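You operate a simulated robot arm through the tools that you are given. There is no shell and no other tool.

You are at the controls of a simulated robot arm. One attempt, no reset.

## Task
Put things in order on the side leaf of the steam table. At the end: the brown dark cupcake from the side leaf of the steam table stands where the silver steel cup stood; the white bun from the side leaf of the steam table stands where the green layer cake stood; the green layer cake from the side leaf of the steam table is on the blue tin; the silver steel cup from the side leaf of the steam table stands where the white bun stood; whatever was shut is shut again. Leave all else as you found it, and nothing knocked over.

The check looks at the end state, three seconds after you hand in, the way a careful person would. Anything else that was tipped, shoved, dropped, spilled or broken makes it a failure.

## Robot
A 6-joint arm with a two-finger gripper, fixed in place. Base frame: the origin is at the foot of the arm, x ahead of it, y to its left, z up; the work surface is at about z = 0. Lengths are in mm, angles in degrees, forces in N, time in s.
With the tool pointing down near the work surface it reaches from about 180 to 480 mm from the base axis. Its first joint turns from -66.0 to 66.0 degrees. Payload 1.76 kg.
The TCP is the grasp point between the finger pads, 29 mm short of the fingertips. In the tool frame z runs along the fingers and y along their closing line. The gripper opens to 82 mm; its body begins 58 mm behind the TCP.
Orientation is that of the tool frame in the base frame, as a unit quaternion [w, x, y, z]. With the fingers straight down and closing along the base's y, the tool's x points along the base's -x, its y along +y and its z along -z.

## Interface
- The arm moves only by the tool apply_moves. Its argument "rows" is a list that holds one entry, the list of rows, each a list of 7 numbers: the finger opening in cm, from 0 to 8.2, then the shift along the base's x, y, z in units of 30 mm (1.0 is 30 mm), then the turn, a rotation vector about the base's x, y, z in units of 6 degrees (1.0 is 6 degrees). In form: [[[grip, tx, ty, tz, ax, ay, az], ...]]. A call has 1 to 20 rows; each row shifts and turns the commanded pose from where the row before left it. A call with a number of a shift or a turn outside -1 to 1 is refused whole. Each row takes 0.2 s and may step no farther than 50 mm and 8.6 degrees from the row before; otherwise, or with a gripper value out of range, the whole call is refused. Where a pose cannot be reached the arm comes as near as it can. A force on the tool above 40 N (or 10 N above the force at the start of the call, whichever is more), or a blocked arm, ends the call early, and 0.2 s more pass. The fingers move at their own pace (about 203.5 mm/s each) and stop on an object; they squeeze with about 34 N. The grip force told is the motor's: it shows also when the fingers shut on nothing. Time passes only in rows, and 0.2 s behind the last, so rows that do not move let the fingers close. It gives the time, the measured TCP pose, the force on the tool (base axes), the opening and the grip force at its end, in the units of the frame above (readings bear some noise), with the torque about the TCP (base axes, N m) and any sound that the robot's microphone picked up.
- Cameras (640 x 400 px; columns grow to the right, rows downward): "scene" is fixed at [41.3, 317.1, 438.1]; the picture's right is [-0.88, -0.48, 0.00], its down [-0.21, 0.38, -0.90] and it looks along [0.43, -0.79, -0.44] (base axes); focal length 320 px, centre (320, 200). "wrist" rides on the gripper at [79, 4, -89] in the tool frame; the picture's right is [-0.05, 1.00, 0.00], its down [-0.71, -0.04, -0.71] and it looks along [-0.71, -0.04, 0.71] (tool axes); focal length 256 px, centre (320, 200). There is no depth. A picture from a camera that has moved, and an enlarged one, comes with that camera's place and axes in the base frame and with its lens.
- get_image(camera): a new picture of that camera. The clock stands still meanwhile.
- inspect(camera, box): a new picture of the part [left, top, right, bottom] of that camera's present view, enlarged. The clock stands still meanwhile.
- sign_off(): hands the job in; it is judged then, once.

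Places have to be worked out from the pictures, the camera data and where the tool is seen. Open the gripper and draw the arm clear of the work before you hand the job in, unless the task says otherwise.

The tools are called by a JSON object that holds its "api" and its "payload". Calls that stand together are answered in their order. apply_moves: Moves the arm, as the interface text tells. Its arguments: {"type":"object","properties":{"rows":{"type":"array","items":{"type":"array","items":{"type":"array","items":{"type":"number"}}}}},"required":["rows"]} The other tools are called the same way: get_image (camera) takes a picture; inspect (camera, box) takes an enlarged picture of a part of a camera's view; sign_off () hands the job in.

At the start:

```text
time_s: 0.0
ee_pos: [293.4, -48.6, 316.6]
tool_rot: [0.0, 0.0, 1.0, 0.0]
force: [-0.7, -0.4, 0.7]
moment: [0.0, 0.01, 0.0]
opening: 82.1
grip_force: 0.1
```

scene: 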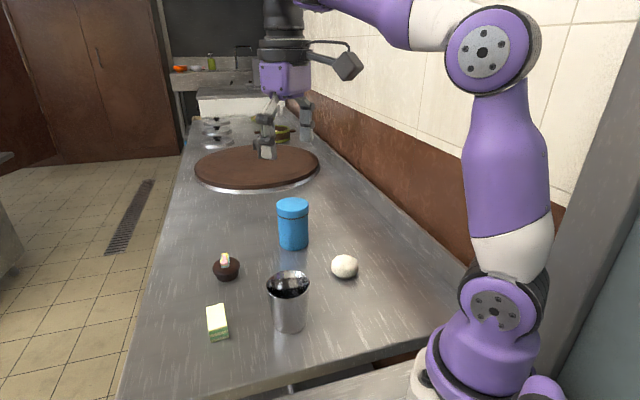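
wrist: 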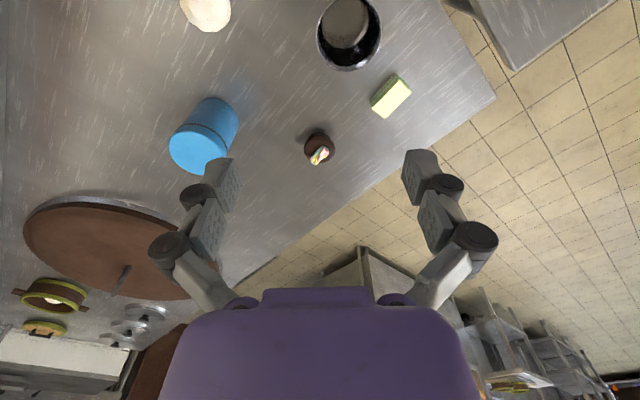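

I'll start with close-up looks at the objects on the leaf from both cameras, before any motion.

{"api": "inspect", "payload": {"camera": "scene", "box": [180, 180, 400, 350]}}

{"api": "inspect", "payload": {"camera": "wrist", "box": [140, 0, 460, 200]}}

{"api": "inspect", "payload": {"camera": "scene", "box": [200, 240, 320, 350]}}

```text
2.35 times, centred on (290, 265) of scene
camera zoom: at [41.3, 317.1, 438.1], right [-0.88, -0.48, 0.0], down [-0.21, 0.38, -0.9], along [0.43, -0.79, -0.44], focal length 754 px, centre (391, 47)
```

zoom: 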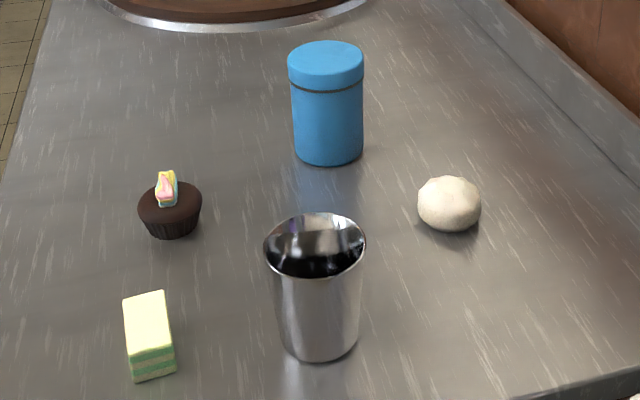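

```text
2.00 times, centred on (300, 100) of wrist
camera zoom: at [213.8, -45.8, 405.8], right [0.05, 1.0, 0.0], down [0.71, -0.04, 0.71], along [0.71, -0.04, -0.71], focal length 512 px, centre (360, 400)
```

zoom: 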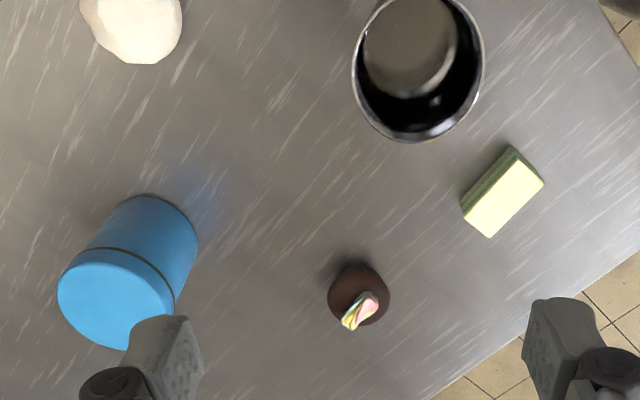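

```text
3.64 times, centred on (260, 295) of scene
camera zoom: at [41.3, 317.1, 438.1], right [-0.88, -0.48, 0.0], down [-0.21, 0.38, -0.9], along [0.43, -0.79, -0.44], focal length 1165 px, centre (538, -146)
```

zoom: 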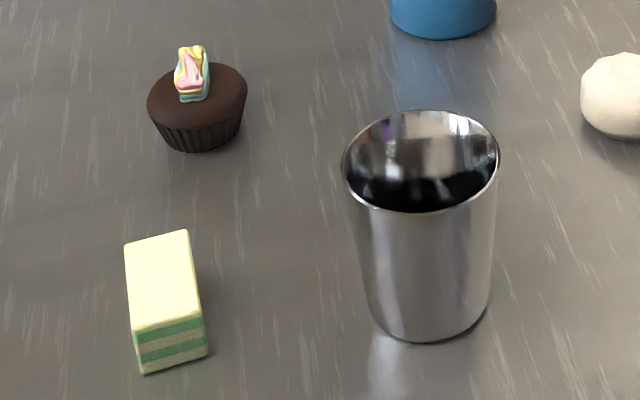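

From the pictures I place the objects at roughly: green cake (386, 50), about 58x28x23 with its short side near 50° from x; tin top (416, -233, z≈98); bun (254, -181); cup (288, -20), about 80 tall with a 71 rim; cupcake (468, -61). First I move above the cake with the gripper turned -40°, high enough to clear everything, and look again.

{"api": "apply_moves", "payload": {"rows": [[[5.0, 0.386, 0.411, -0.694, 0, 0, -0.833], [5.0, 0.386, 0.411, -0.694, 0, 0, -0.833], [5.0, 0.386, 0.411, -0.694, 0, 0, -0.833], [5.0, 0.386, 0.411, -0.694, 0, 0, -0.833], [5.0, 0.386, 0.411, -0.694, 0, 0, -0.833], [5.0, 0.386, 0.411, -0.694, 0, 0, -0.833], [5.0, 0.386, 0.411, -0.694, 0, 0, -0.833], [5.0, 0.386, 0.411, -0.694, 0, 0, -0.833], [5.0, 0, 0, 0, 0, 0, 0]]]}}

{"api": "get_image", "payload": {"camera": "wrist"}}

{"api": "get_image", "payload": {"camera": "scene"}}

```text
time_s: 2.0
ee_pos: [386.0, 48.3, 149.3]
tool_rot: [0.001, 0.343, 0.939, 0.0]
force: [-0.3, -0.6, 0.6]
moment: [0.01, -0.04, 0.03]
opening: 50.1
grip_force: 0.0
```

```text
taken
camera wrist: at [328.7, 102.2, 238.9], right [0.68, 0.73, 0.0], down [0.52, -0.48, 0.71], along [0.52, -0.48, -0.71], focal length 256 px, centre (320, 200)
```

wrist: 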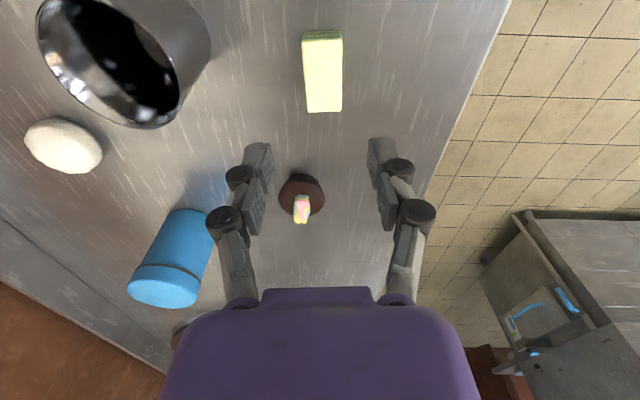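

```text
taken
```

scene: 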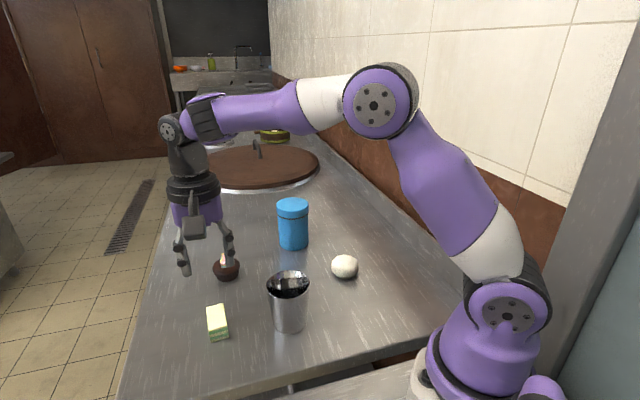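

The wrist view puts the cake centre at about (386.7, 51.2) with its short side at about 49°, so the gripper's turn fits. I shift by (+0.7, +2.9) and descend to z≈37, with the fingertips near 8 mm.

{"api": "apply_moves", "payload": {"rows": [[[5.0, 0.023, 0.097, -0.5, 0, 0, 0], [5.0, 0, 0, -0.9, 0, 0, 0], [5.0, 0, 0, -0.9, 0, 0, 0], [5.0, 0, 0, -0.8, 0, 0, 0], [5.0, 0, 0, -0.65, 0, 0, 0], [5.0, 0, 0, 0, 0, 0, 0]]]}}

{"api": "get_image", "payload": {"camera": "wrist"}}

{"api": "inspect", "payload": {"camera": "scene", "box": [150, 240, 310, 360]}}

```text
time_s: 3.4
ee_pos: [385.5, 51.2, 37.9]
tool_rot: [0.0, 0.342, 0.94, 0.0]
force: [0.4, 0.6, -0.3]
moment: [0.0, -0.03, -0.02]
opening: 50.1
grip_force: 0.1
```

```text
taken
camera wrist: at [328.3, 104.5, 127.7], right [0.68, 0.73, 0.0], down [0.52, -0.48, 0.71], along [0.52, -0.48, -0.71], focal length 256 px, centre (320, 200)
```

wrist: 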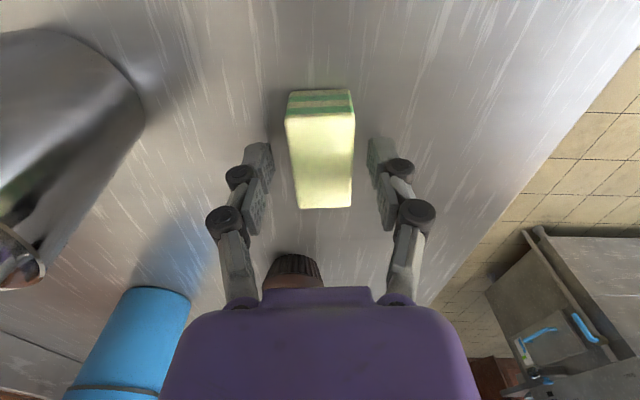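

```text
3.33 times, centred on (230, 300) of scene
camera zoom: at [41.3, 317.1, 438.1], right [-0.88, -0.48, 0.0], down [-0.21, 0.38, -0.9], along [0.43, -0.79, -0.44], focal length 1068 px, centre (620, -133)
```

zoom: 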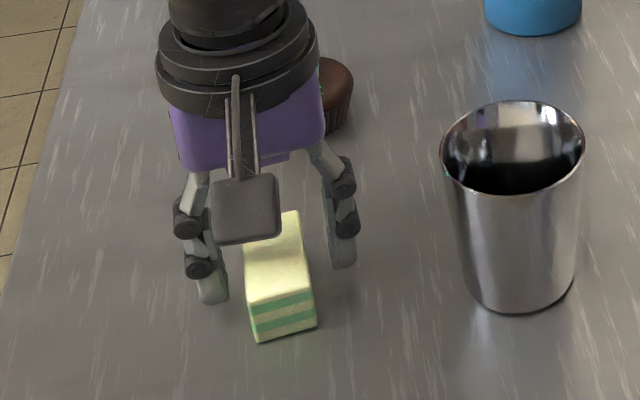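

The cake sits between the fingers, with its centre about 3 mm further along its own length than the TCP. I nudge over, lower to z≈33.5, and close.

{"api": "apply_moves", "payload": {"rows": [[[5.0, 0.09, -0.055, -0.147, 0, 0, 0], [5.0, 0, 0, 0, 0, 0, 0], [2.0, 0, 0, 0, 0, 0, 0], [2.0, 0, 0, 0, 0, 0, 0], [2.0, 0, 0, 0, 0, 0, 0]]]}}

{"api": "get_image", "payload": {"camera": "wrist"}}

{"api": "inspect", "payload": {"camera": "scene", "box": [150, 240, 310, 360]}}

```text
time_s: 4.6
ee_pos: [389.0, 50.4, 34.3]
tool_rot: [0.001, 0.342, 0.94, 0.0]
force: [1.5, -0.4, 7.9]
moment: [0.01, -0.01, 0.03]
opening: 28.6
grip_force: 33.9
```

```text
taken
camera wrist: at [331.6, 103.2, 123.8], right [0.68, 0.73, 0.0], down [0.52, -0.48, 0.71], along [0.52, -0.48, -0.71], focal length 256 px, centre (320, 200)
```

wrist: 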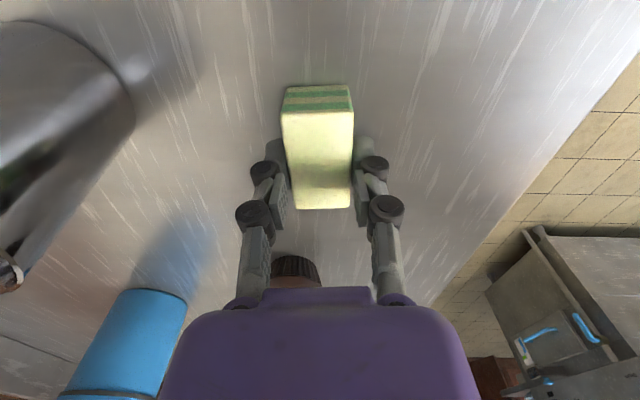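

```text
3.33 times, centred on (230, 300) of scene
camera zoom: at [41.2, 317.1, 438.1], right [-0.88, -0.48, 0.0], down [-0.21, 0.38, -0.9], along [0.43, -0.79, -0.44], focal length 1068 px, centre (620, -133)
```

zoom: 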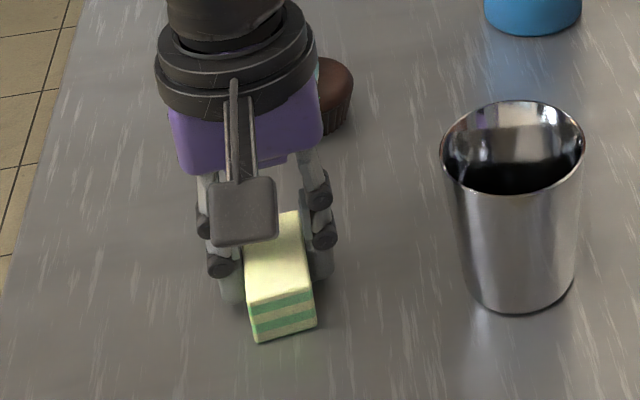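

The cake is held: opening 28.6 and grip 34 N. It stood at about (388.5, 49.5), which becomes the bun's target. I lift straight up first and check the hold.

{"api": "apply_moves", "payload": {"rows": [[[2.0, 0, 0, 0.3, 0, 0, 0], [2.0, 0, 0, 0.8, 0, 0, 0], [2.0, 0, 0, 0.9, 0, 0, 0], [2.0, 0, 0, 0.9, 0, 0, 0], [2.0, 0, 0, 0.9, 0, 0, 0], [2.0, 0, 0, 0.9, 0, 0, 0], [2.0, 0, 0, 0.8, 0, 0, 0], [2.0, 0, 0, 0, 0, 0, 0]]]}}

{"api": "get_image", "payload": {"camera": "wrist"}}

```text
time_s: 6.4
ee_pos: [388.1, 49.6, 197.3]
tool_rot: [0.0, 0.342, 0.94, 0.0]
force: [0.4, -0.1, -0.7]
moment: [0.0, 0.01, 0.03]
opening: 28.9
grip_force: 34.1
```

```text
taken
camera wrist: at [331.5, 103.3, 287.3], right [0.68, 0.73, 0.0], down [0.52, -0.48, 0.71], along [0.52, -0.48, -0.71], focal length 256 px, centre (320, 200)
```

wrist: 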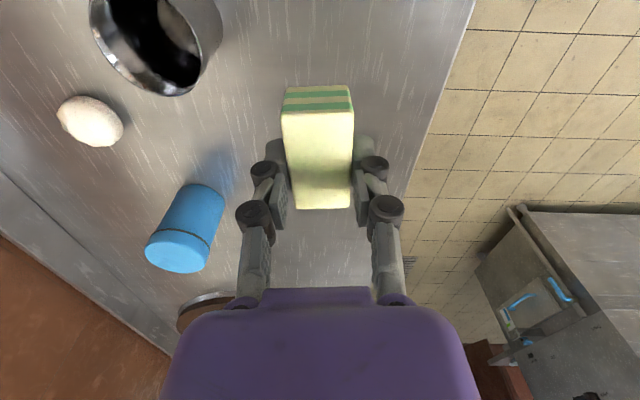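

The cake is held level. I carry it at z≈198 over to above the tin at about (416, -232).

{"api": "apply_moves", "payload": {"rows": [[[2.0, 0.05, -0.5, 0, 0, 0, 0], [2.0, 0.09, -0.9, 0, 0, 0, 0], [2.0, 0.09, -0.9, 0, 0, 0, 0], [2.0, 0.09, -0.9, 0, 0, 0, 0], [2.0, 0.09, -0.9, 0, 0, 0, 0], [2.0, 0.09, -0.9, 0, 0, 0, 0], [2.0, 0.09, -0.9, 0, 0, 0, 0], [2.0, 0.09, -0.9, 0, 0, 0, 0], [2.0, 0.09, -0.9, 0, 0, 0, 0], [2.0, 0.09, -0.9, 0, 0, 0, 0], [2.0, 0.07, -0.81, 0, 0, 0, 0], [2.0, 0, 0, 0, 0, 0, 0]]]}}

{"api": "get_image", "payload": {"camera": "wrist"}}

{"api": "inspect", "payload": {"camera": "scene", "box": [200, 80, 400, 280]}}

```text
time_s: 9.0
ee_pos: [398.7, -203.5, 190.0]
tool_rot: [0.0, 0.341, 0.94, -0.001]
force: [0.5, 0.0, -0.1]
moment: [0.0, 0.02, -0.03]
opening: 28.7
grip_force: 34.2
out of reach, approached as far as the arm can: row 9, 10, 11
```

```text
taken
camera wrist: at [340.6, -150.6, 280.1], right [0.68, 0.73, 0.0], down [0.52, -0.48, 0.71], along [0.52, -0.48, -0.71], focal length 256 px, centre (320, 200)
```

wrist: 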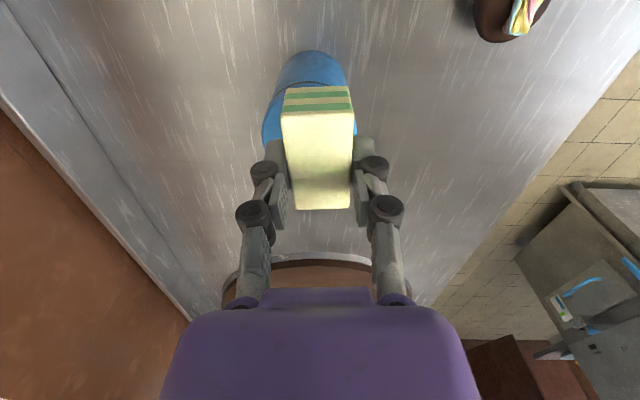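

```text
2.00 times, centred on (300, 180) of scene
camera zoom: at [41.3, 317.1, 438.1], right [-0.88, -0.48, 0.0], down [-0.21, 0.38, -0.9], along [0.43, -0.79, -0.44], focal length 641 px, centre (360, 240)
```

zoom: 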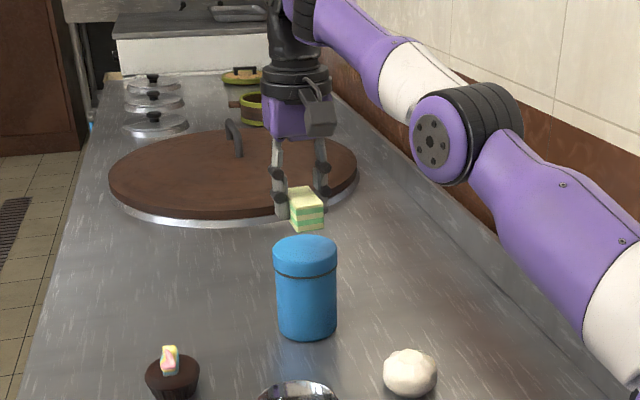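

The arm hit its reach limit at z=190, radius about 448, but it can reach farther out when lower. I draw the command back a little and turn the tool about -79°, so the cake lies crosswise on the lid and a small radial offset won't matter.

{"api": "apply_moves", "payload": {"rows": [[[2.0, -0.1, 0.1, 0, 0, 0, 0], [2.0, -0.3, 0.4, 0, 0, 0, 0], [2.0, -0.3, 0.4, 0, 0, 0, -0.5], [2.0, 0, 0, 0, 0, 0, -0.96], [2.0, 0, 0, 0, 0, 0, -0.96], [2.0, 0, 0, 0, 0, 0, -0.96], [2.0, 0, 0, 0, 0, 0, -0.96], [2.0, 0, 0, 0, 0, 0, -0.96], [2.0, 0, 0, 0, 0, 0, -0.96], [2.0, 0, 0, 0, 0, 0, -0.96], [2.0, 0, 0, 0, 0, 0, -0.96], [2.0, 0, 0, 0, 0, 0, -0.96], [2.0, 0, 0, 0, 0, 0, -0.96], [2.0, 0, 0, 0, 0, 0, -0.96], [2.0, 0, 0, 0, 0, 0, -0.96], [2.0, 0, 0, 0, 0, 0, -0.96], [2.0, 0, 0, 0, 0, 0, -0.2], [2.0, 0, 0, 0, 0, 0, 0]]]}}

{"api": "get_image", "payload": {"camera": "wrist"}}

{"api": "inspect", "payload": {"camera": "scene", "box": [200, 80, 400, 280]}}

```text
time_s: 12.8
ee_pos: [377.1, -176.6, 191.3]
tool_rot: [0.0, 0.863, 0.506, 0.0]
force: [-0.2, 0.2, -0.4]
moment: [-0.03, 0.02, 0.04]
opening: 28.7
grip_force: 34.3
```

```text
taken
camera wrist: at [419.6, -109.8, 280.0], right [0.85, -0.53, 0.0], down [-0.38, -0.6, 0.71], along [-0.38, -0.6, -0.71], focal length 256 px, centre (320, 200)
```

wrist: 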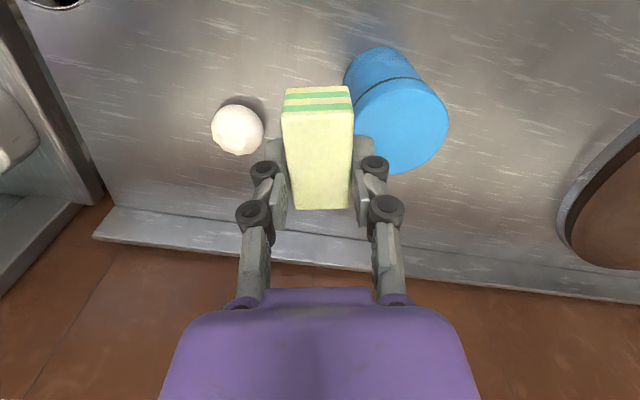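

```text
2.00 times, centred on (300, 180) of scene
camera zoom: at [41.3, 317.1, 438.1], right [-0.88, -0.48, 0.0], down [-0.21, 0.38, -0.9], along [0.43, -0.79, -0.44], focal length 641 px, centre (360, 240)
```

zoom: 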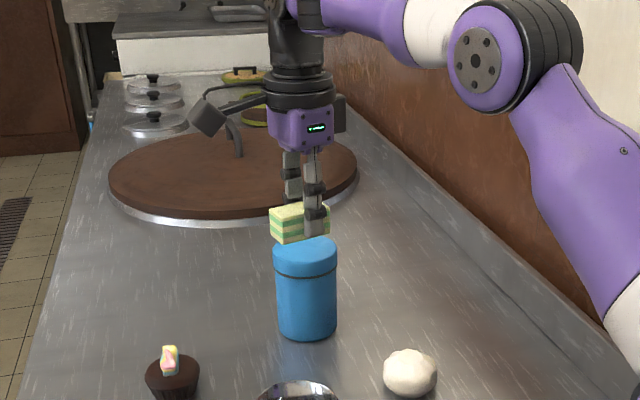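

The command re-bases on the reached pose, and the TCP is now at (377, -177, 191) with the fingers closing radially. I zoom in on the tin's lid to pin its centre.

{"api": "inspect", "payload": {"camera": "wrist", "box": [300, 30, 460, 190]}}

{"api": "inspect", "payload": {"camera": "scene", "box": [260, 170, 340, 270]}}

```text
2.50 times, centred on (380, 110) of wrist
camera zoom: at [419.6, -109.8, 280.0], right [0.85, -0.53, 0.0], down [-0.38, -0.6, 0.71], along [-0.38, -0.6, -0.71], focal length 640 px, centre (170, 425)
```

zoom: 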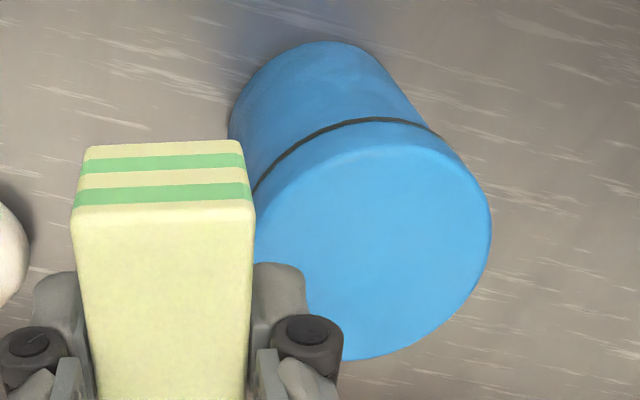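

```text
4.00 times, centred on (300, 220) of scene
camera zoom: at [41.3, 317.1, 438.1], right [-0.88, -0.48, 0.0], down [-0.21, 0.38, -0.9], along [0.43, -0.79, -0.44], focal length 1281 px, centre (400, 120)
```

zoom: 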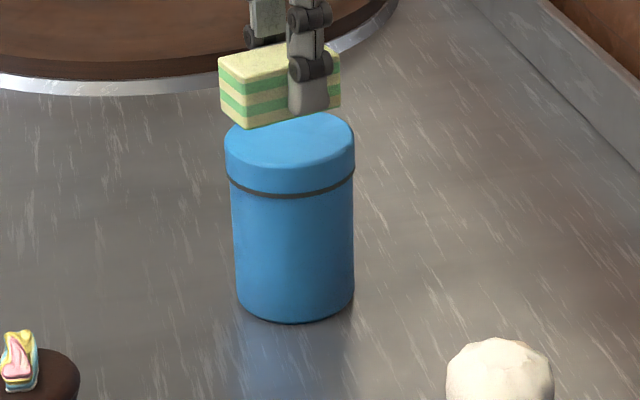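

The lid centre is near (416.5, -232.5) with its top at z≈104, so the TCP must end near z≈138. I tilt the tool 3° outward to gain reach, which leans the cake by only about 1.5 mm, and move out above the lid at z≈165.

{"api": "apply_moves", "payload": {"rows": [[[2.0, 0, 0, -0.2, -0.122, -0.218, 0], [2.0, 0.1, -0.3, -0.2, -0.122, -0.218, 0], [2.0, 0.2, -0.45, -0.25, 0, 0, 0], [2.0, 0.25, -0.45, -0.25, 0, 0, 0], [2.0, 0.26, -0.39, 0, 0, 0, 0], [2.0, 0, 0, 0, 0, 0, 0]]]}}

{"api": "get_image", "payload": {"camera": "wrist"}}

{"api": "inspect", "payload": {"camera": "scene", "box": [240, 140, 360, 260]}}

```text
time_s: 14.2
ee_pos: [400.6, -224.4, 164.0]
tool_rot: [0.022, 0.862, 0.506, 0.013]
force: [-1.1, 0.1, -0.1]
moment: [0.02, -0.05, 0.03]
opening: 28.9
grip_force: 34.1
```

```text
taken
camera wrist: at [440.0, -155.0, 252.7], right [0.85, -0.53, 0.05], down [-0.41, -0.58, 0.7], along [-0.34, -0.62, -0.71], focal length 256 px, centre (320, 200)
```

wrist: 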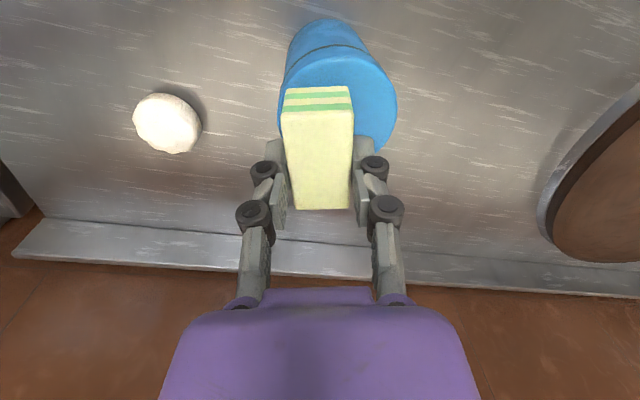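

```text
3.33 times, centred on (300, 200) of scene
camera zoom: at [41.3, 317.1, 438.1], right [-0.88, -0.48, 0.0], down [-0.21, 0.38, -0.9], along [0.43, -0.79, -0.44], focal length 1068 px, centre (387, 200)
```

zoom: 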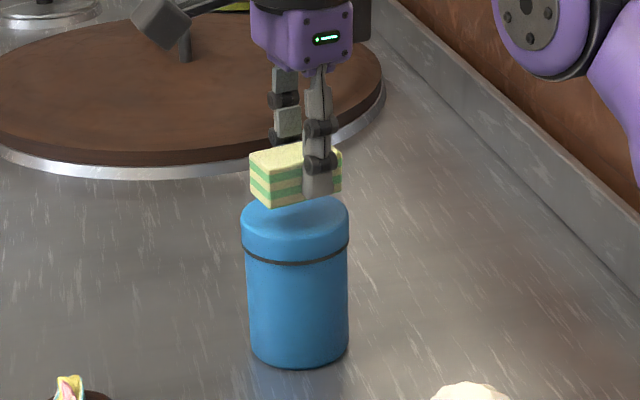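

The cake is over the lid. I go a little farther out and down to z≈143, just short of contact.

{"api": "apply_moves", "payload": {"rows": [[[2.0, 0.13, -0.07, -0.35, 0, 0, 0], [2.0, 0.14, -0.07, -0.35, 0, 0, 0], [2.0, 0, 0, 0, 0, 0, 0]]]}}

{"api": "inspect", "payload": {"camera": "scene", "box": [250, 150, 350, 230]}}

{"api": "get_image", "payload": {"camera": "wrist"}}

```text
time_s: 15.0
ee_pos: [410.0, -226.7, 142.6]
tool_rot: [0.022, 0.862, 0.506, 0.013]
force: [-0.3, 0.1, 5.0]
moment: [-0.01, 0.13, -0.02]
opening: 28.8
grip_force: 33.7
```

```text
5.00 times, centred on (300, 190) of scene
camera zoom: at [41.3, 317.1, 438.1], right [-0.88, -0.48, 0.0], down [-0.21, 0.38, -0.9], along [0.43, -0.79, -0.44], focal length 1602 px, centre (420, 250)
```

zoom: 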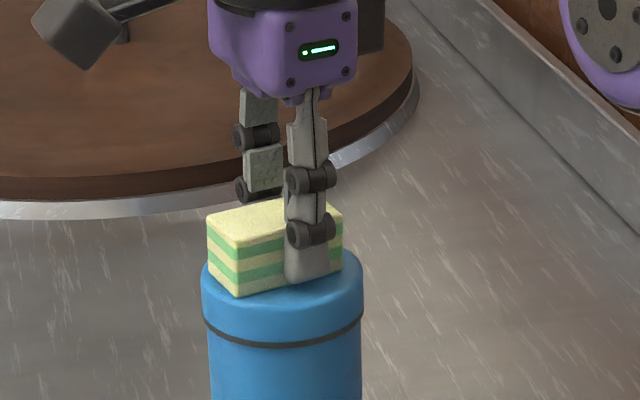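

```text
taken
camera wrist: at [448.1, -158.9, 232.3], right [0.85, -0.53, 0.05], down [-0.41, -0.58, 0.7], along [-0.34, -0.62, -0.71], focal length 256 px, centre (320, 200)
```

wrist: 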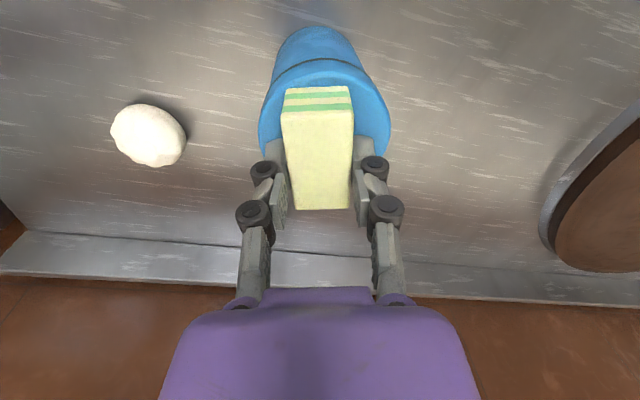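

A light 5 N contact shows the cake's lower edge has met the lid, and the cake sits well centred. I ease off by about 1 mm, then open in steps.

{"api": "apply_moves", "payload": {"rows": [[[2.0, 0, 0, 0.03, 0, 0, 0], [2.6, 0, 0, 0, 0, 0, 0], [3.1, 0, 0, 0, 0, 0, 0], [3.6, 0, 0, 0, 0, 0, 0], [4.6, 0, 0, 0, 0, 0, 0], [5.2, 0, 0, 0, 0, 0, 0]]]}}

{"api": "inspect", "payload": {"camera": "scene", "box": [250, 150, 350, 230]}}

{"api": "get_image", "payload": {"camera": "wrist"}}

```text
time_s: 16.4
ee_pos: [409.7, -227.9, 143.8]
tool_rot: [0.023, 0.862, 0.507, 0.014]
force: [-0.3, 0.0, 0.6]
moment: [-0.04, 0.0, 0.0]
opening: 52.0
grip_force: 0.1
```

```text
5.00 times, centred on (300, 190) of scene
camera zoom: at [41.3, 317.1, 438.1], right [-0.88, -0.48, 0.0], down [-0.21, 0.38, -0.9], along [0.43, -0.79, -0.44], focal length 1602 px, centre (420, 250)
```

zoom: 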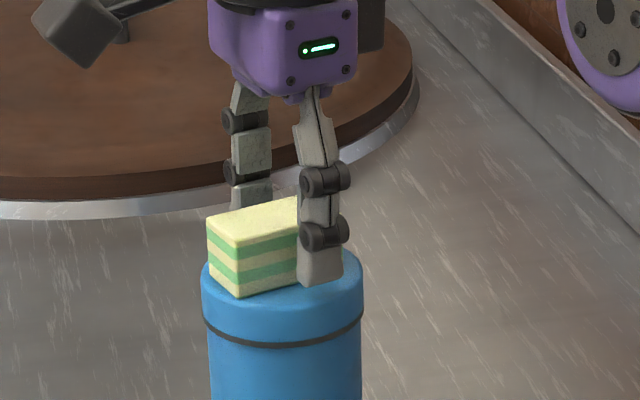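

```text
taken
camera wrist: at [448.1, -159.1, 232.9], right [0.85, -0.53, 0.05], down [-0.41, -0.58, 0.7], along [-0.34, -0.62, -0.71], focal length 256 px, centre (320, 200)
```

wrist: 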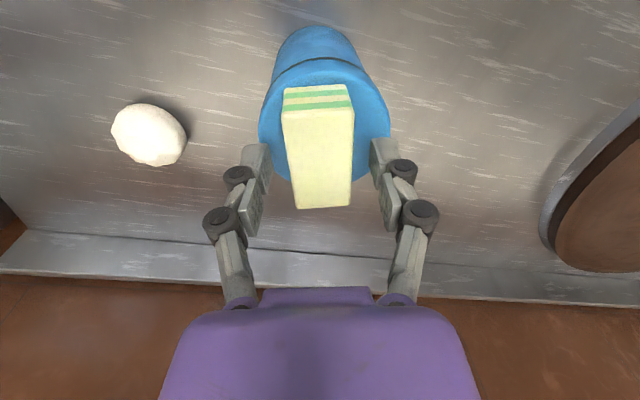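

The cake rests flat on the lid and the fingers are clear. I back straight up, then inward, and undo the tilt.

{"api": "apply_moves", "payload": {"rows": [[[5.2, -0.02, 0.01, 0.4, 0, 0, 0], [5.2, -0.1, 0.06, 0.6, 0, 0, 0], [5.2, -0.15, 0.1, 0.6, 0, 0, 0], [5.2, -0.6, 0.35, 0.3, 0.122, 0.218, 0], [5.2, -0.8, 0.4, 0.2, 0.122, 0.218, 0], [5.2, -0.8, 0.4, 0, 0, 0, 0], [5.2, 0, 0, 0, 0, 0, 0]]]}}

{"api": "inspect", "payload": {"camera": "scene", "box": [200, 150, 400, 290]}}

{"api": "get_image", "payload": {"camera": "wrist"}}

```text
time_s: 18.0
ee_pos: [335.4, -188.3, 207.4]
tool_rot: [0.0, 0.862, 0.506, 0.0]
force: [0.2, -0.8, 0.2]
moment: [-0.02, 0.01, -0.02]
opening: 51.9
grip_force: 0.0
```

```text
2.86 times, centred on (300, 220) of scene
camera zoom: at [41.3, 317.1, 438.1], right [-0.88, -0.48, 0.0], down [-0.21, 0.38, -0.9], along [0.43, -0.79, -0.44], focal length 915 px, centre (377, 143)
```

zoom: 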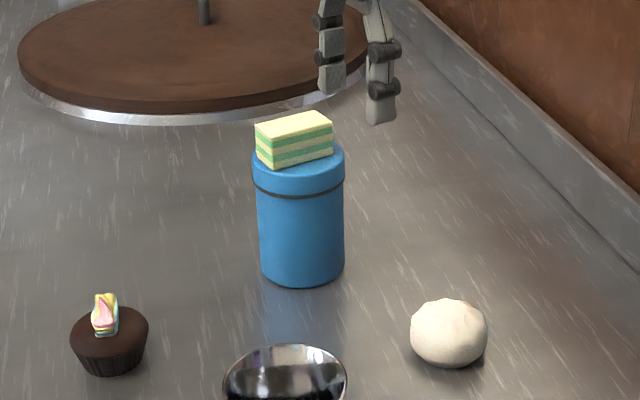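

```text
taken
camera wrist: at [378.4, -121.6, 296.5], right [0.85, -0.53, 0.0], down [-0.38, -0.6, 0.71], along [-0.38, -0.6, -0.71], focal length 256 px, centre (320, 200)
```

wrist: 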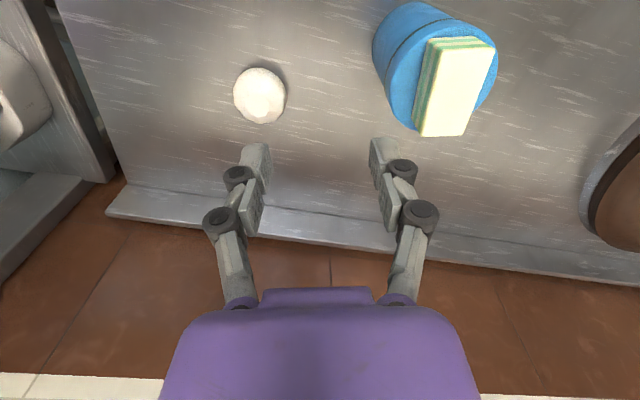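

The cake stands well on the tin. Next is the bun, near (257, -183): I move above it, turn the wrist back by 84°, and open to 74 mm.

{"api": "apply_moves", "payload": {"rows": [[[5.2, -0.173, 0.011, 0, 0, 0, 0.933], [5.2, -0.173, 0.011, 0, 0, 0, 0.933], [5.2, -0.173, 0.011, -0.122, 0, 0, 0.933], [7.4, -0.173, 0.011, -0.122, 0, 0, 0.933], [7.4, -0.173, 0.011, -0.122, 0, 0, 0.933], [7.4, -0.173, 0.011, -0.122, 0, 0, 0.933], [7.4, -0.173, 0.011, -0.122, 0, 0, 0.933], [7.4, -0.173, 0.011, -0.122, 0, 0, 0.933], [7.4, -0.173, 0.011, -0.122, 0, 0, 0.933], [7.4, -0.173, 0.011, -0.122, 0, 0, 0.933], [7.4, -0.173, 0.011, -0.122, 0, 0, 0.933], [7.4, -0.173, 0.011, -0.122, 0, 0, 0.933], [7.4, -0.173, 0.011, -0.122, 0, 0, 0.933], [7.4, -0.173, 0.011, -0.122, 0, 0, 0.933], [7.4, -0.173, 0.011, -0.122, 0, 0, 0.933], [7.4, 0, 0, 0, 0, 0, 0]]]}}

{"api": "get_image", "payload": {"camera": "wrist"}}

{"api": "get_image", "payload": {"camera": "scene"}}

```text
time_s: 21.4
ee_pos: [257.5, -183.0, 157.7]
tool_rot: [0.0, 0.301, 0.954, -0.001]
force: [0.2, 0.5, 0.7]
moment: [0.03, 0.02, 0.02]
opening: 74.3
grip_force: 0.1
```

```text
taken
camera wrist: at [194.9, -135.4, 247.7], right [0.62, 0.79, 0.0], down [0.56, -0.44, 0.71], along [0.56, -0.44, -0.71], focal length 256 px, centre (320, 200)
```

wrist: 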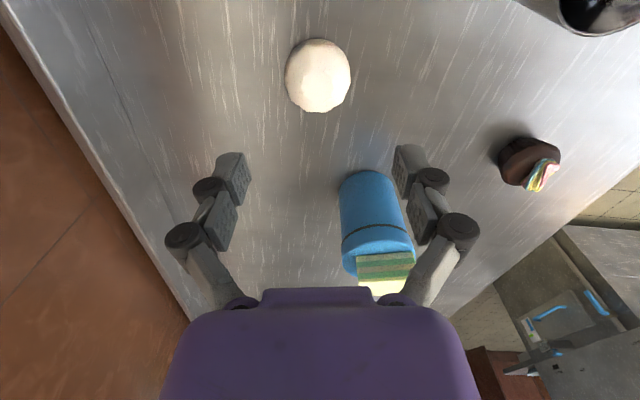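

```text
taken
```

scene: 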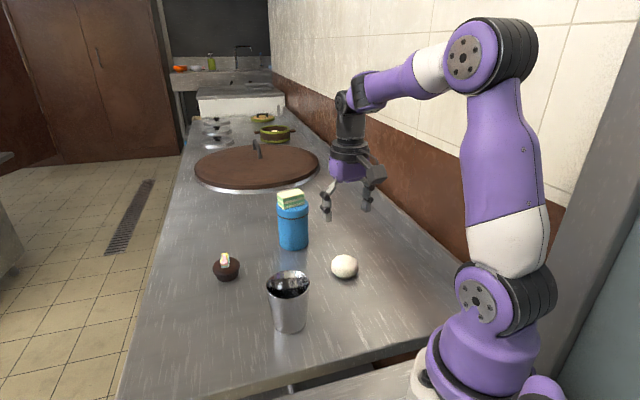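

The bun centre comes out near (255.5, -184.5). I shift by (-1.5, -1.5) and come down to z≈62, with the fingertips around mid-bun height, to check alignment.

{"api": "apply_moves", "payload": {"rows": [[[7.4, -0.05, -0.05, -0.6, 0, 0, 0], [7.4, 0, 0, -0.9, 0, 0, 0], [7.4, 0, 0, -0.9, 0, 0, 0], [7.4, 0, 0, -0.75, 0, 0, 0], [7.4, 0, 0, 0, 0, 0, 0]]]}}

{"api": "get_image", "payload": {"camera": "wrist"}}

{"api": "inspect", "payload": {"camera": "scene", "box": [280, 180, 420, 300]}}

```text
time_s: 22.6
ee_pos: [254.0, -184.8, 63.7]
tool_rot: [0.0, 0.302, 0.953, 0.0]
force: [0.0, 0.8, -0.5]
moment: [-0.01, -0.01, 0.01]
opening: 74.0
grip_force: 0.1
```

```text
taken
camera wrist: at [192.8, -136.8, 153.4], right [0.62, 0.79, 0.0], down [0.56, -0.44, 0.71], along [0.56, -0.44, -0.71], focal length 256 px, centre (320, 200)
```

wrist: 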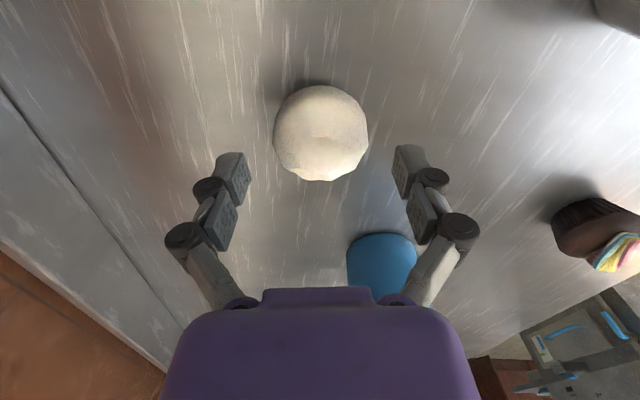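

```text
3.33 times, centred on (350, 240) of scene
camera zoom: at [41.3, 317.1, 438.1], right [-0.88, -0.48, 0.0], down [-0.21, 0.38, -0.9], along [0.43, -0.79, -0.44], focal length 1068 px, centre (220, 67)
```

zoom: 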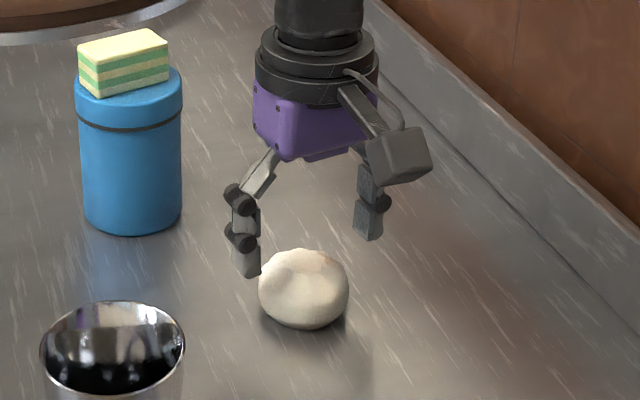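

The bun is centred between the fingers at about (253.5, -184.5), and I note that as the cup's target. I lower to z≈36 and close.

{"api": "apply_moves", "payload": {"rows": [[[7.4, 0, 0, -0.5, 0, 0, 0], [7.4, 0, 0, -0.41, 0, 0, 0], [7.4, 0, 0, 0, 0, 0, 0], [6.2, 0, 0, 0, 0, 0, 0], [5.0, 0, 0, 0, 0, 0, 0], [4.0, 0, 0, 0, 0, 0, 0], [4.0, 0, 0, 0, 0, 0, 0]]]}}

{"api": "get_image", "payload": {"camera": "wrist"}}

{"api": "inspect", "payload": {"camera": "scene", "box": [280, 180, 420, 300]}}

```text
time_s: 24.2
ee_pos: [255.7, -184.9, 35.7]
tool_rot: [0.001, 0.301, 0.953, -0.001]
force: [-1.3, 0.2, 8.6]
moment: [0.0, 0.06, 0.01]
opening: 55.5
grip_force: 33.6
```

```text
taken
camera wrist: at [193.6, -136.8, 126.4], right [0.62, 0.79, 0.0], down [0.56, -0.44, 0.71], along [0.56, -0.44, -0.71], focal length 256 px, centre (320, 200)
```

wrist: 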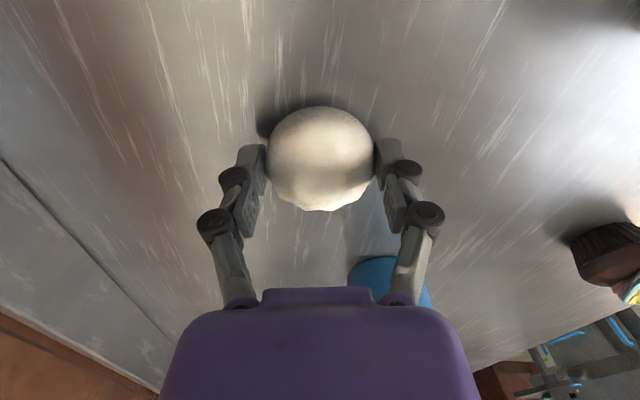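

```text
3.33 times, centred on (350, 240) of scene
camera zoom: at [41.3, 317.1, 438.1], right [-0.88, -0.48, 0.0], down [-0.21, 0.38, -0.9], along [0.43, -0.79, -0.44], focal length 1068 px, centre (220, 67)
```

zoom: 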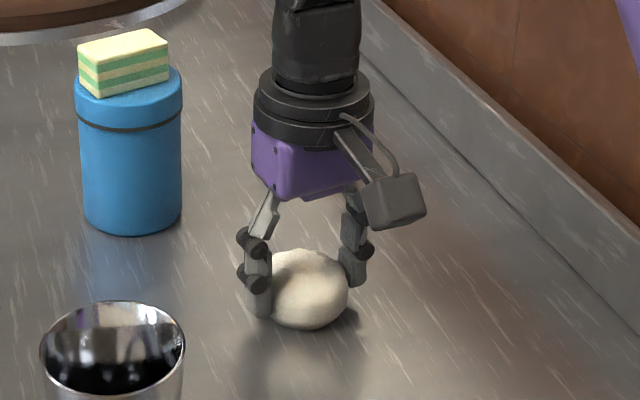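

The bun is held at an opening of 55.5. I lift it, check, then carry it to the cake's old spot at (388.5, 49.5).

{"api": "apply_moves", "payload": {"rows": [[[4.0, 0, 0, 0.3, 0, 0, 0], [4.0, 0, 0, 0.8, 0, 0, 0], [4.0, 0, 0, 0.9, 0, 0, 0], [4.0, 0, 0, 0.9, 0, 0, 0], [4.0, 0, 0, 0.9, 0, 0, 0], [4.0, 0, 0, 0.35, 0, 0, 0], [4.0, 0.25, 0.4, 0, 0, 0, 0], [4.0, 0.47, 0.83, 0, 0, 0, 0], [4.0, 0.47, 0.83, 0, 0, 0, 0], [4.0, 0.47, 0.83, 0, 0, 0, 0], [4.0, 0.47, 0.83, 0, 0, 0, 0], [4.0, 0.47, 0.83, 0, 0, 0, 0], [4.0, 0.47, 0.83, 0, 0, 0, 0], [4.0, 0.47, 0.83, 0, 0, 0, 0], [4.0, 0.47, 0.83, 0, 0, 0, 0], [4.0, 0.44, 0.77, 0, 0, 0, 0], [4.0, 0, 0, 0, 0, 0, 0]]]}}

{"api": "get_image", "payload": {"camera": "wrist"}}

{"api": "get_image", "payload": {"camera": "scene"}}

```text
time_s: 27.8
ee_pos: [389.3, 50.7, 161.1]
tool_rot: [0.0, 0.302, 0.953, 0.0]
force: [-0.2, 0.3, -0.7]
moment: [-0.01, 0.0, -0.01]
opening: 55.4
grip_force: 34.1
```

```text
taken
camera wrist: at [326.6, 98.4, 250.4], right [0.62, 0.79, 0.0], down [0.56, -0.44, 0.71], along [0.56, -0.44, -0.71], focal length 256 px, centre (320, 200)
```

wrist: 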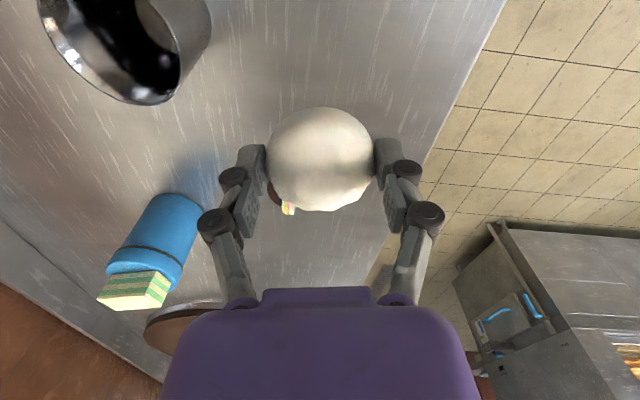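

```text
taken
```

scene: 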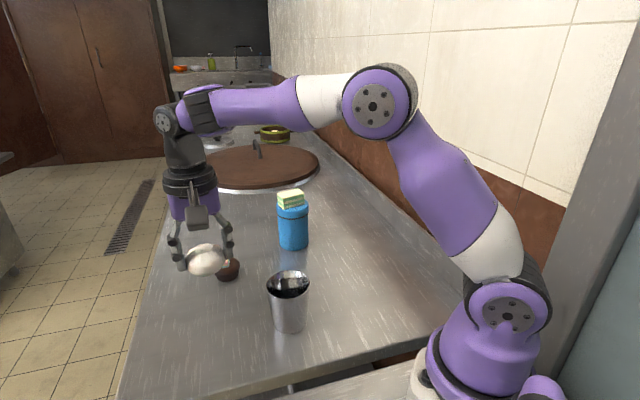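

The TCP is at about (389, 50, 161) with the bun held centrally. I lower it to about 3 mm above its resting height.

{"api": "apply_moves", "payload": {"rows": [[[4.0, -0.01, -0.01, -0.6, 0, 0, 0], [4.0, 0, 0, -0.9, 0, 0, 0], [4.0, 0, 0, -0.9, 0, 0, 0], [4.0, 0, 0, -0.9, 0, 0, 0], [4.0, 0, 0, -0.5, 0, 0, 0], [4.0, 0, 0, -0.26, 0, 0, 0], [4.0, 0, 0, 0, 0, 0, 0]]]}}

{"api": "inspect", "payload": {"camera": "scene", "box": [150, 240, 310, 360]}}

```text
time_s: 29.4
ee_pos: [389.5, 48.6, 39.1]
tool_rot: [0.0, 0.302, 0.953, 0.0]
force: [0.0, -0.2, -1.2]
moment: [-0.03, 0.01, 0.03]
opening: 55.5
grip_force: 34.4
```

```text
3.33 times, centred on (230, 300) of scene
camera zoom: at [41.3, 317.1, 438.1], right [-0.88, -0.48, 0.0], down [-0.21, 0.38, -0.9], along [0.43, -0.79, -0.44], focal length 1068 px, centre (620, -133)
```

zoom: 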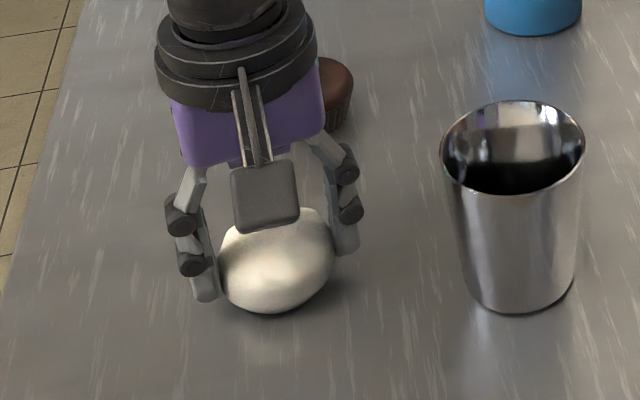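

No contact yet, about 3 mm to go. I lower in small steps and then open gently.

{"api": "apply_moves", "payload": {"rows": [[[4.0, 0, 0, -0.06, 0, 0, 0], [4.0, 0, 0, -0.04, 0, 0, 0], [4.0, 0, 0, 0, 0, 0, 0]]]}}

```text
time_s: 30.2
ee_pos: [388.6, 48.4, 37.6]
tool_rot: [0.001, 0.301, 0.954, -0.001]
force: [-3.4, -0.7, 14.1]
moment: [-0.15, 0.15, -0.05]
opening: 55.7
grip_force: 33.6
```

Contact at 14 N means the bun is on the surface. I back off half a millimetre and open in steps.

{"api": "apply_moves", "payload": {"rows": [[[4.0, 0, 0, 0.025, 0, 0, 0], [5.3, 0, 0, 0, 0, 0, 0], [5.8, 0, 0, 0, 0, 0, 0], [6.4, 0, 0, 0, 0, 0, 0], [7.2, 0, 0, 0, 0, 0, 0], [7.6, 0, 0, 0, 0, 0, 0], [7.6, 0, 0, 0, 0, 0, 0]]]}}

{"api": "get_image", "payload": {"camera": "wrist"}}

{"api": "inspect", "payload": {"camera": "scene", "box": [150, 240, 310, 360]}}

```text
time_s: 31.8
ee_pos: [388.4, 47.2, 36.6]
tool_rot: [0.001, 0.301, 0.954, 0.0]
force: [-1.1, 0.9, -0.7]
moment: [0.02, -0.01, -0.01]
opening: 76.1
grip_force: 0.1
```

```text
taken
camera wrist: at [326.8, 96.8, 126.4], right [0.62, 0.79, 0.0], down [0.56, -0.44, 0.71], along [0.56, -0.44, -0.71], focal length 256 px, centre (320, 200)
```

wrist: 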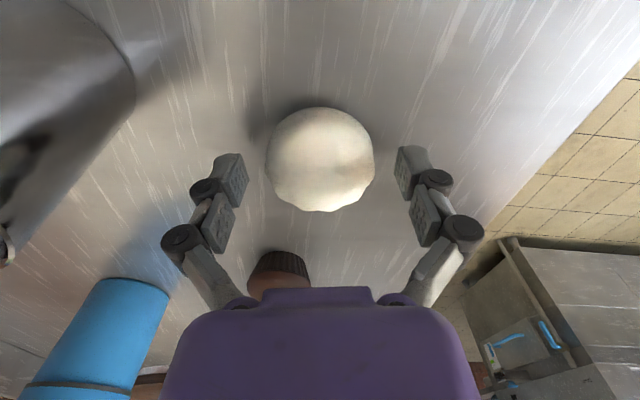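

```text
3.33 times, centred on (230, 300) of scene
camera zoom: at [41.3, 317.1, 438.1], right [-0.88, -0.48, 0.0], down [-0.21, 0.38, -0.9], along [0.43, -0.79, -0.44], focal length 1068 px, centre (620, -133)
```

zoom: 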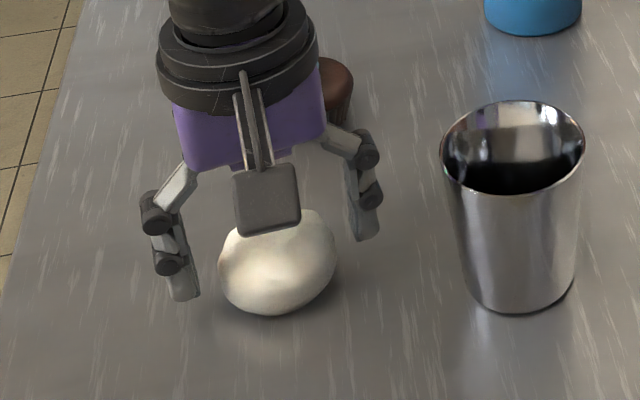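

The bun stands free at about (387.5, 49), right on the cake's old place. I lift off and move above the cup, turning the fingers to close along y and opening fully.

{"api": "apply_moves", "payload": {"rows": [[[7.6, 0, 0, 0.4, 0, 0, 0], [7.6, 0, 0, 0.9, 0, 0, 0], [7.6, 0, 0, 0.9, 0, 0, 0], [7.6, 0, 0, 0.9, 0, 0, 0], [7.6, 0, 0, 0.9, 0, 0, 0], [7.6, 0, 0, 0.6, 0, 0, 0], [8.2, -0.56, -0.378, 0, 0, 0, 0.972], [8.2, -0.56, -0.378, 0, 0, 0, 0.972], [8.2, -0.56, -0.378, 0, 0, 0, 0.972], [8.2, -0.56, -0.378, 0, 0, 0, 0.972], [8.2, -0.56, -0.378, 0, 0, 0, 0.972], [8.2, -0.56, -0.378, 0, 0, 0, 0.972], [8.2, 0, 0, 0, 0, 0, 0]]]}}

{"api": "get_image", "payload": {"camera": "wrist"}}

{"api": "get_image", "payload": {"camera": "scene"}}

```text
time_s: 34.6
ee_pos: [287.7, -19.4, 175.3]
tool_rot: [0.0, 0.0, 1.0, 0.001]
force: [0.5, -0.8, 0.6]
moment: [0.0, 0.0, 0.03]
opening: 81.8
grip_force: 0.1
```

```text
taken
camera wrist: at [208.4, -15.4, 264.3], right [0.05, 1.0, 0.0], down [0.71, -0.04, 0.71], along [0.71, -0.04, -0.71], focal length 256 px, centre (320, 200)
```

wrist: 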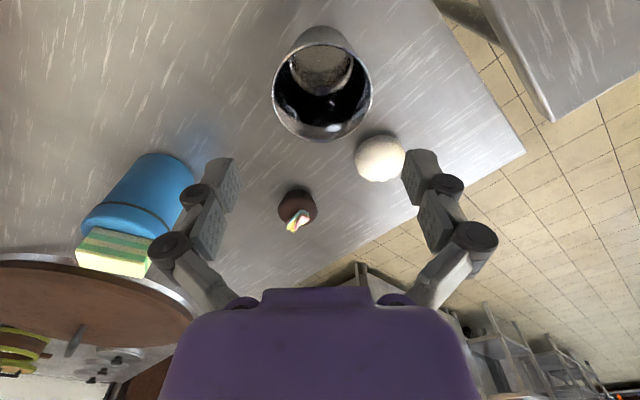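

```text
taken
```

scene: 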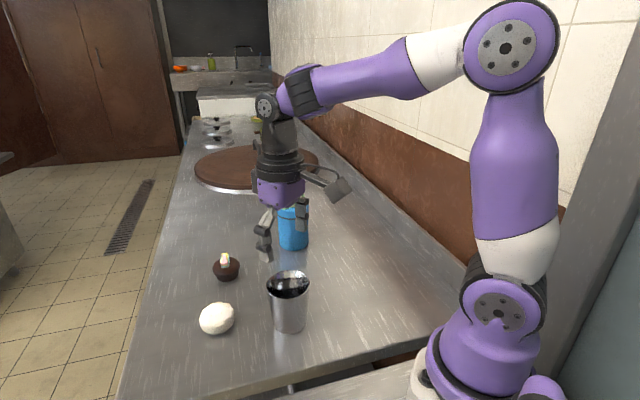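

{"api": "inspect", "payload": {"camera": "wrist", "box": [242, 10, 402, 150]}}

{"api": "inspect", "payload": {"camera": "scene", "box": [250, 260, 330, 345]}}

```text
2.86 times, centred on (322, 80) of wrist
camera zoom: at [208.4, -15.4, 264.3], right [0.05, 1.0, 0.0], down [0.71, -0.04, 0.71], along [0.71, -0.04, -0.71], focal length 731 px, centre (314, 543)
```

zoom: 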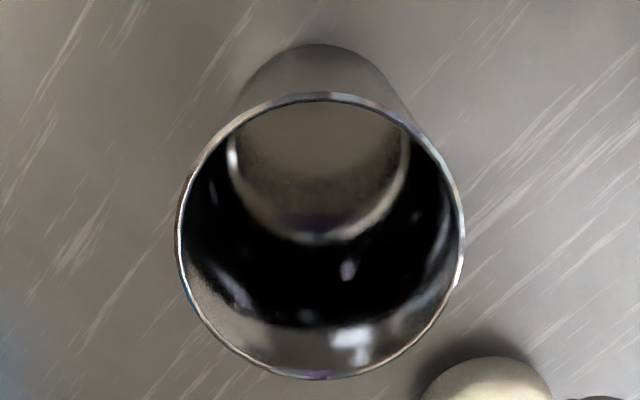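

```text
4.71 times, centred on (290, 302) of scene
camera zoom: at [41.3, 317.1, 438.1], right [-0.88, -0.48, 0.0], down [-0.21, 0.38, -0.9], along [0.43, -0.79, -0.44], focal length 1507 px, centre (461, -282)
```

zoom: 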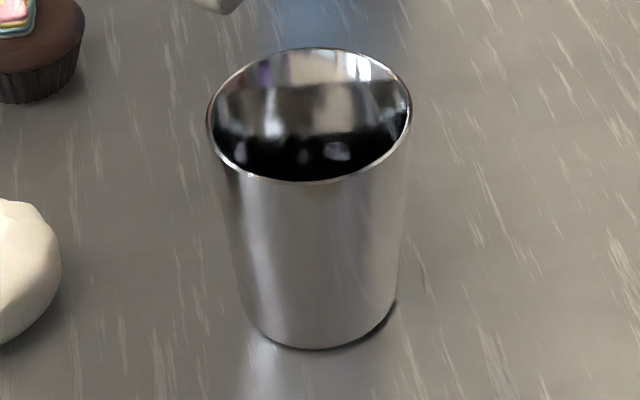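

The cup's rim circle centres at about (288.2, -18.1) with a diameter near 72 and the rim near z≈81; an opening of 82 leaves about 5 mm per side. I centre on it and descend to z≈120, just above the rim, to verify the straddle.

{"api": "apply_moves", "payload": {"rows": [[[8.2, 0.017, 0.043, -0.3, 0, 0, 0], [8.2, 0, 0, -0.8, 0, 0, 0], [8.2, 0, 0, -0.75, 0, 0, 0], [8.2, 0, 0, 0, 0, 0, 0]]]}}

{"api": "get_image", "payload": {"camera": "wrist"}}

{"api": "inspect", "payload": {"camera": "scene", "box": [230, 220, 350, 340]}}

```text
time_s: 35.6
ee_pos: [288.5, -19.0, 119.3]
tool_rot: [0.001, 0.001, 1.0, 0.0]
force: [-0.1, 0.2, -0.5]
moment: [-0.03, -0.01, -0.03]
opening: 82.2
grip_force: 0.1
```

```text
taken
camera wrist: at [209.3, -14.9, 209.3], right [0.06, 1.0, 0.0], down [0.71, -0.04, 0.71], along [0.71, -0.04, -0.71], focal length 256 px, centre (320, 200)
```

wrist: 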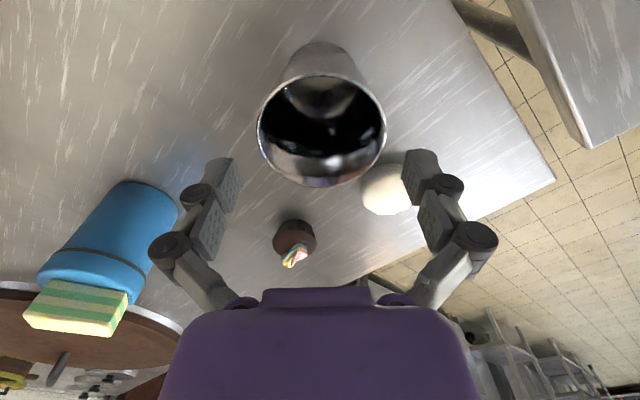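

```text
3.33 times, centred on (290, 280) of scene
camera zoom: at [41.3, 317.1, 438.1], right [-0.88, -0.48, 0.0], down [-0.21, 0.38, -0.9], along [0.43, -0.79, -0.44], focal length 1068 px, centre (420, -67)
```

zoom: 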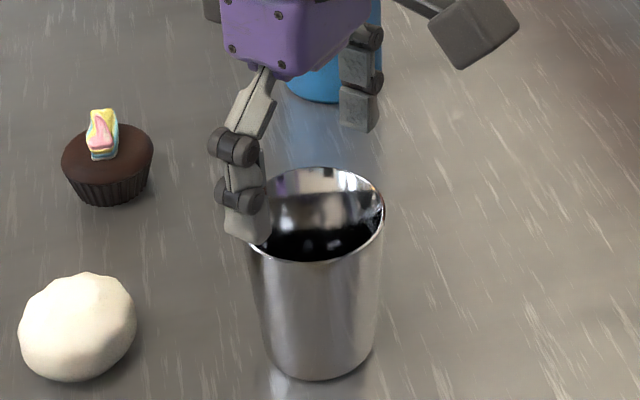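

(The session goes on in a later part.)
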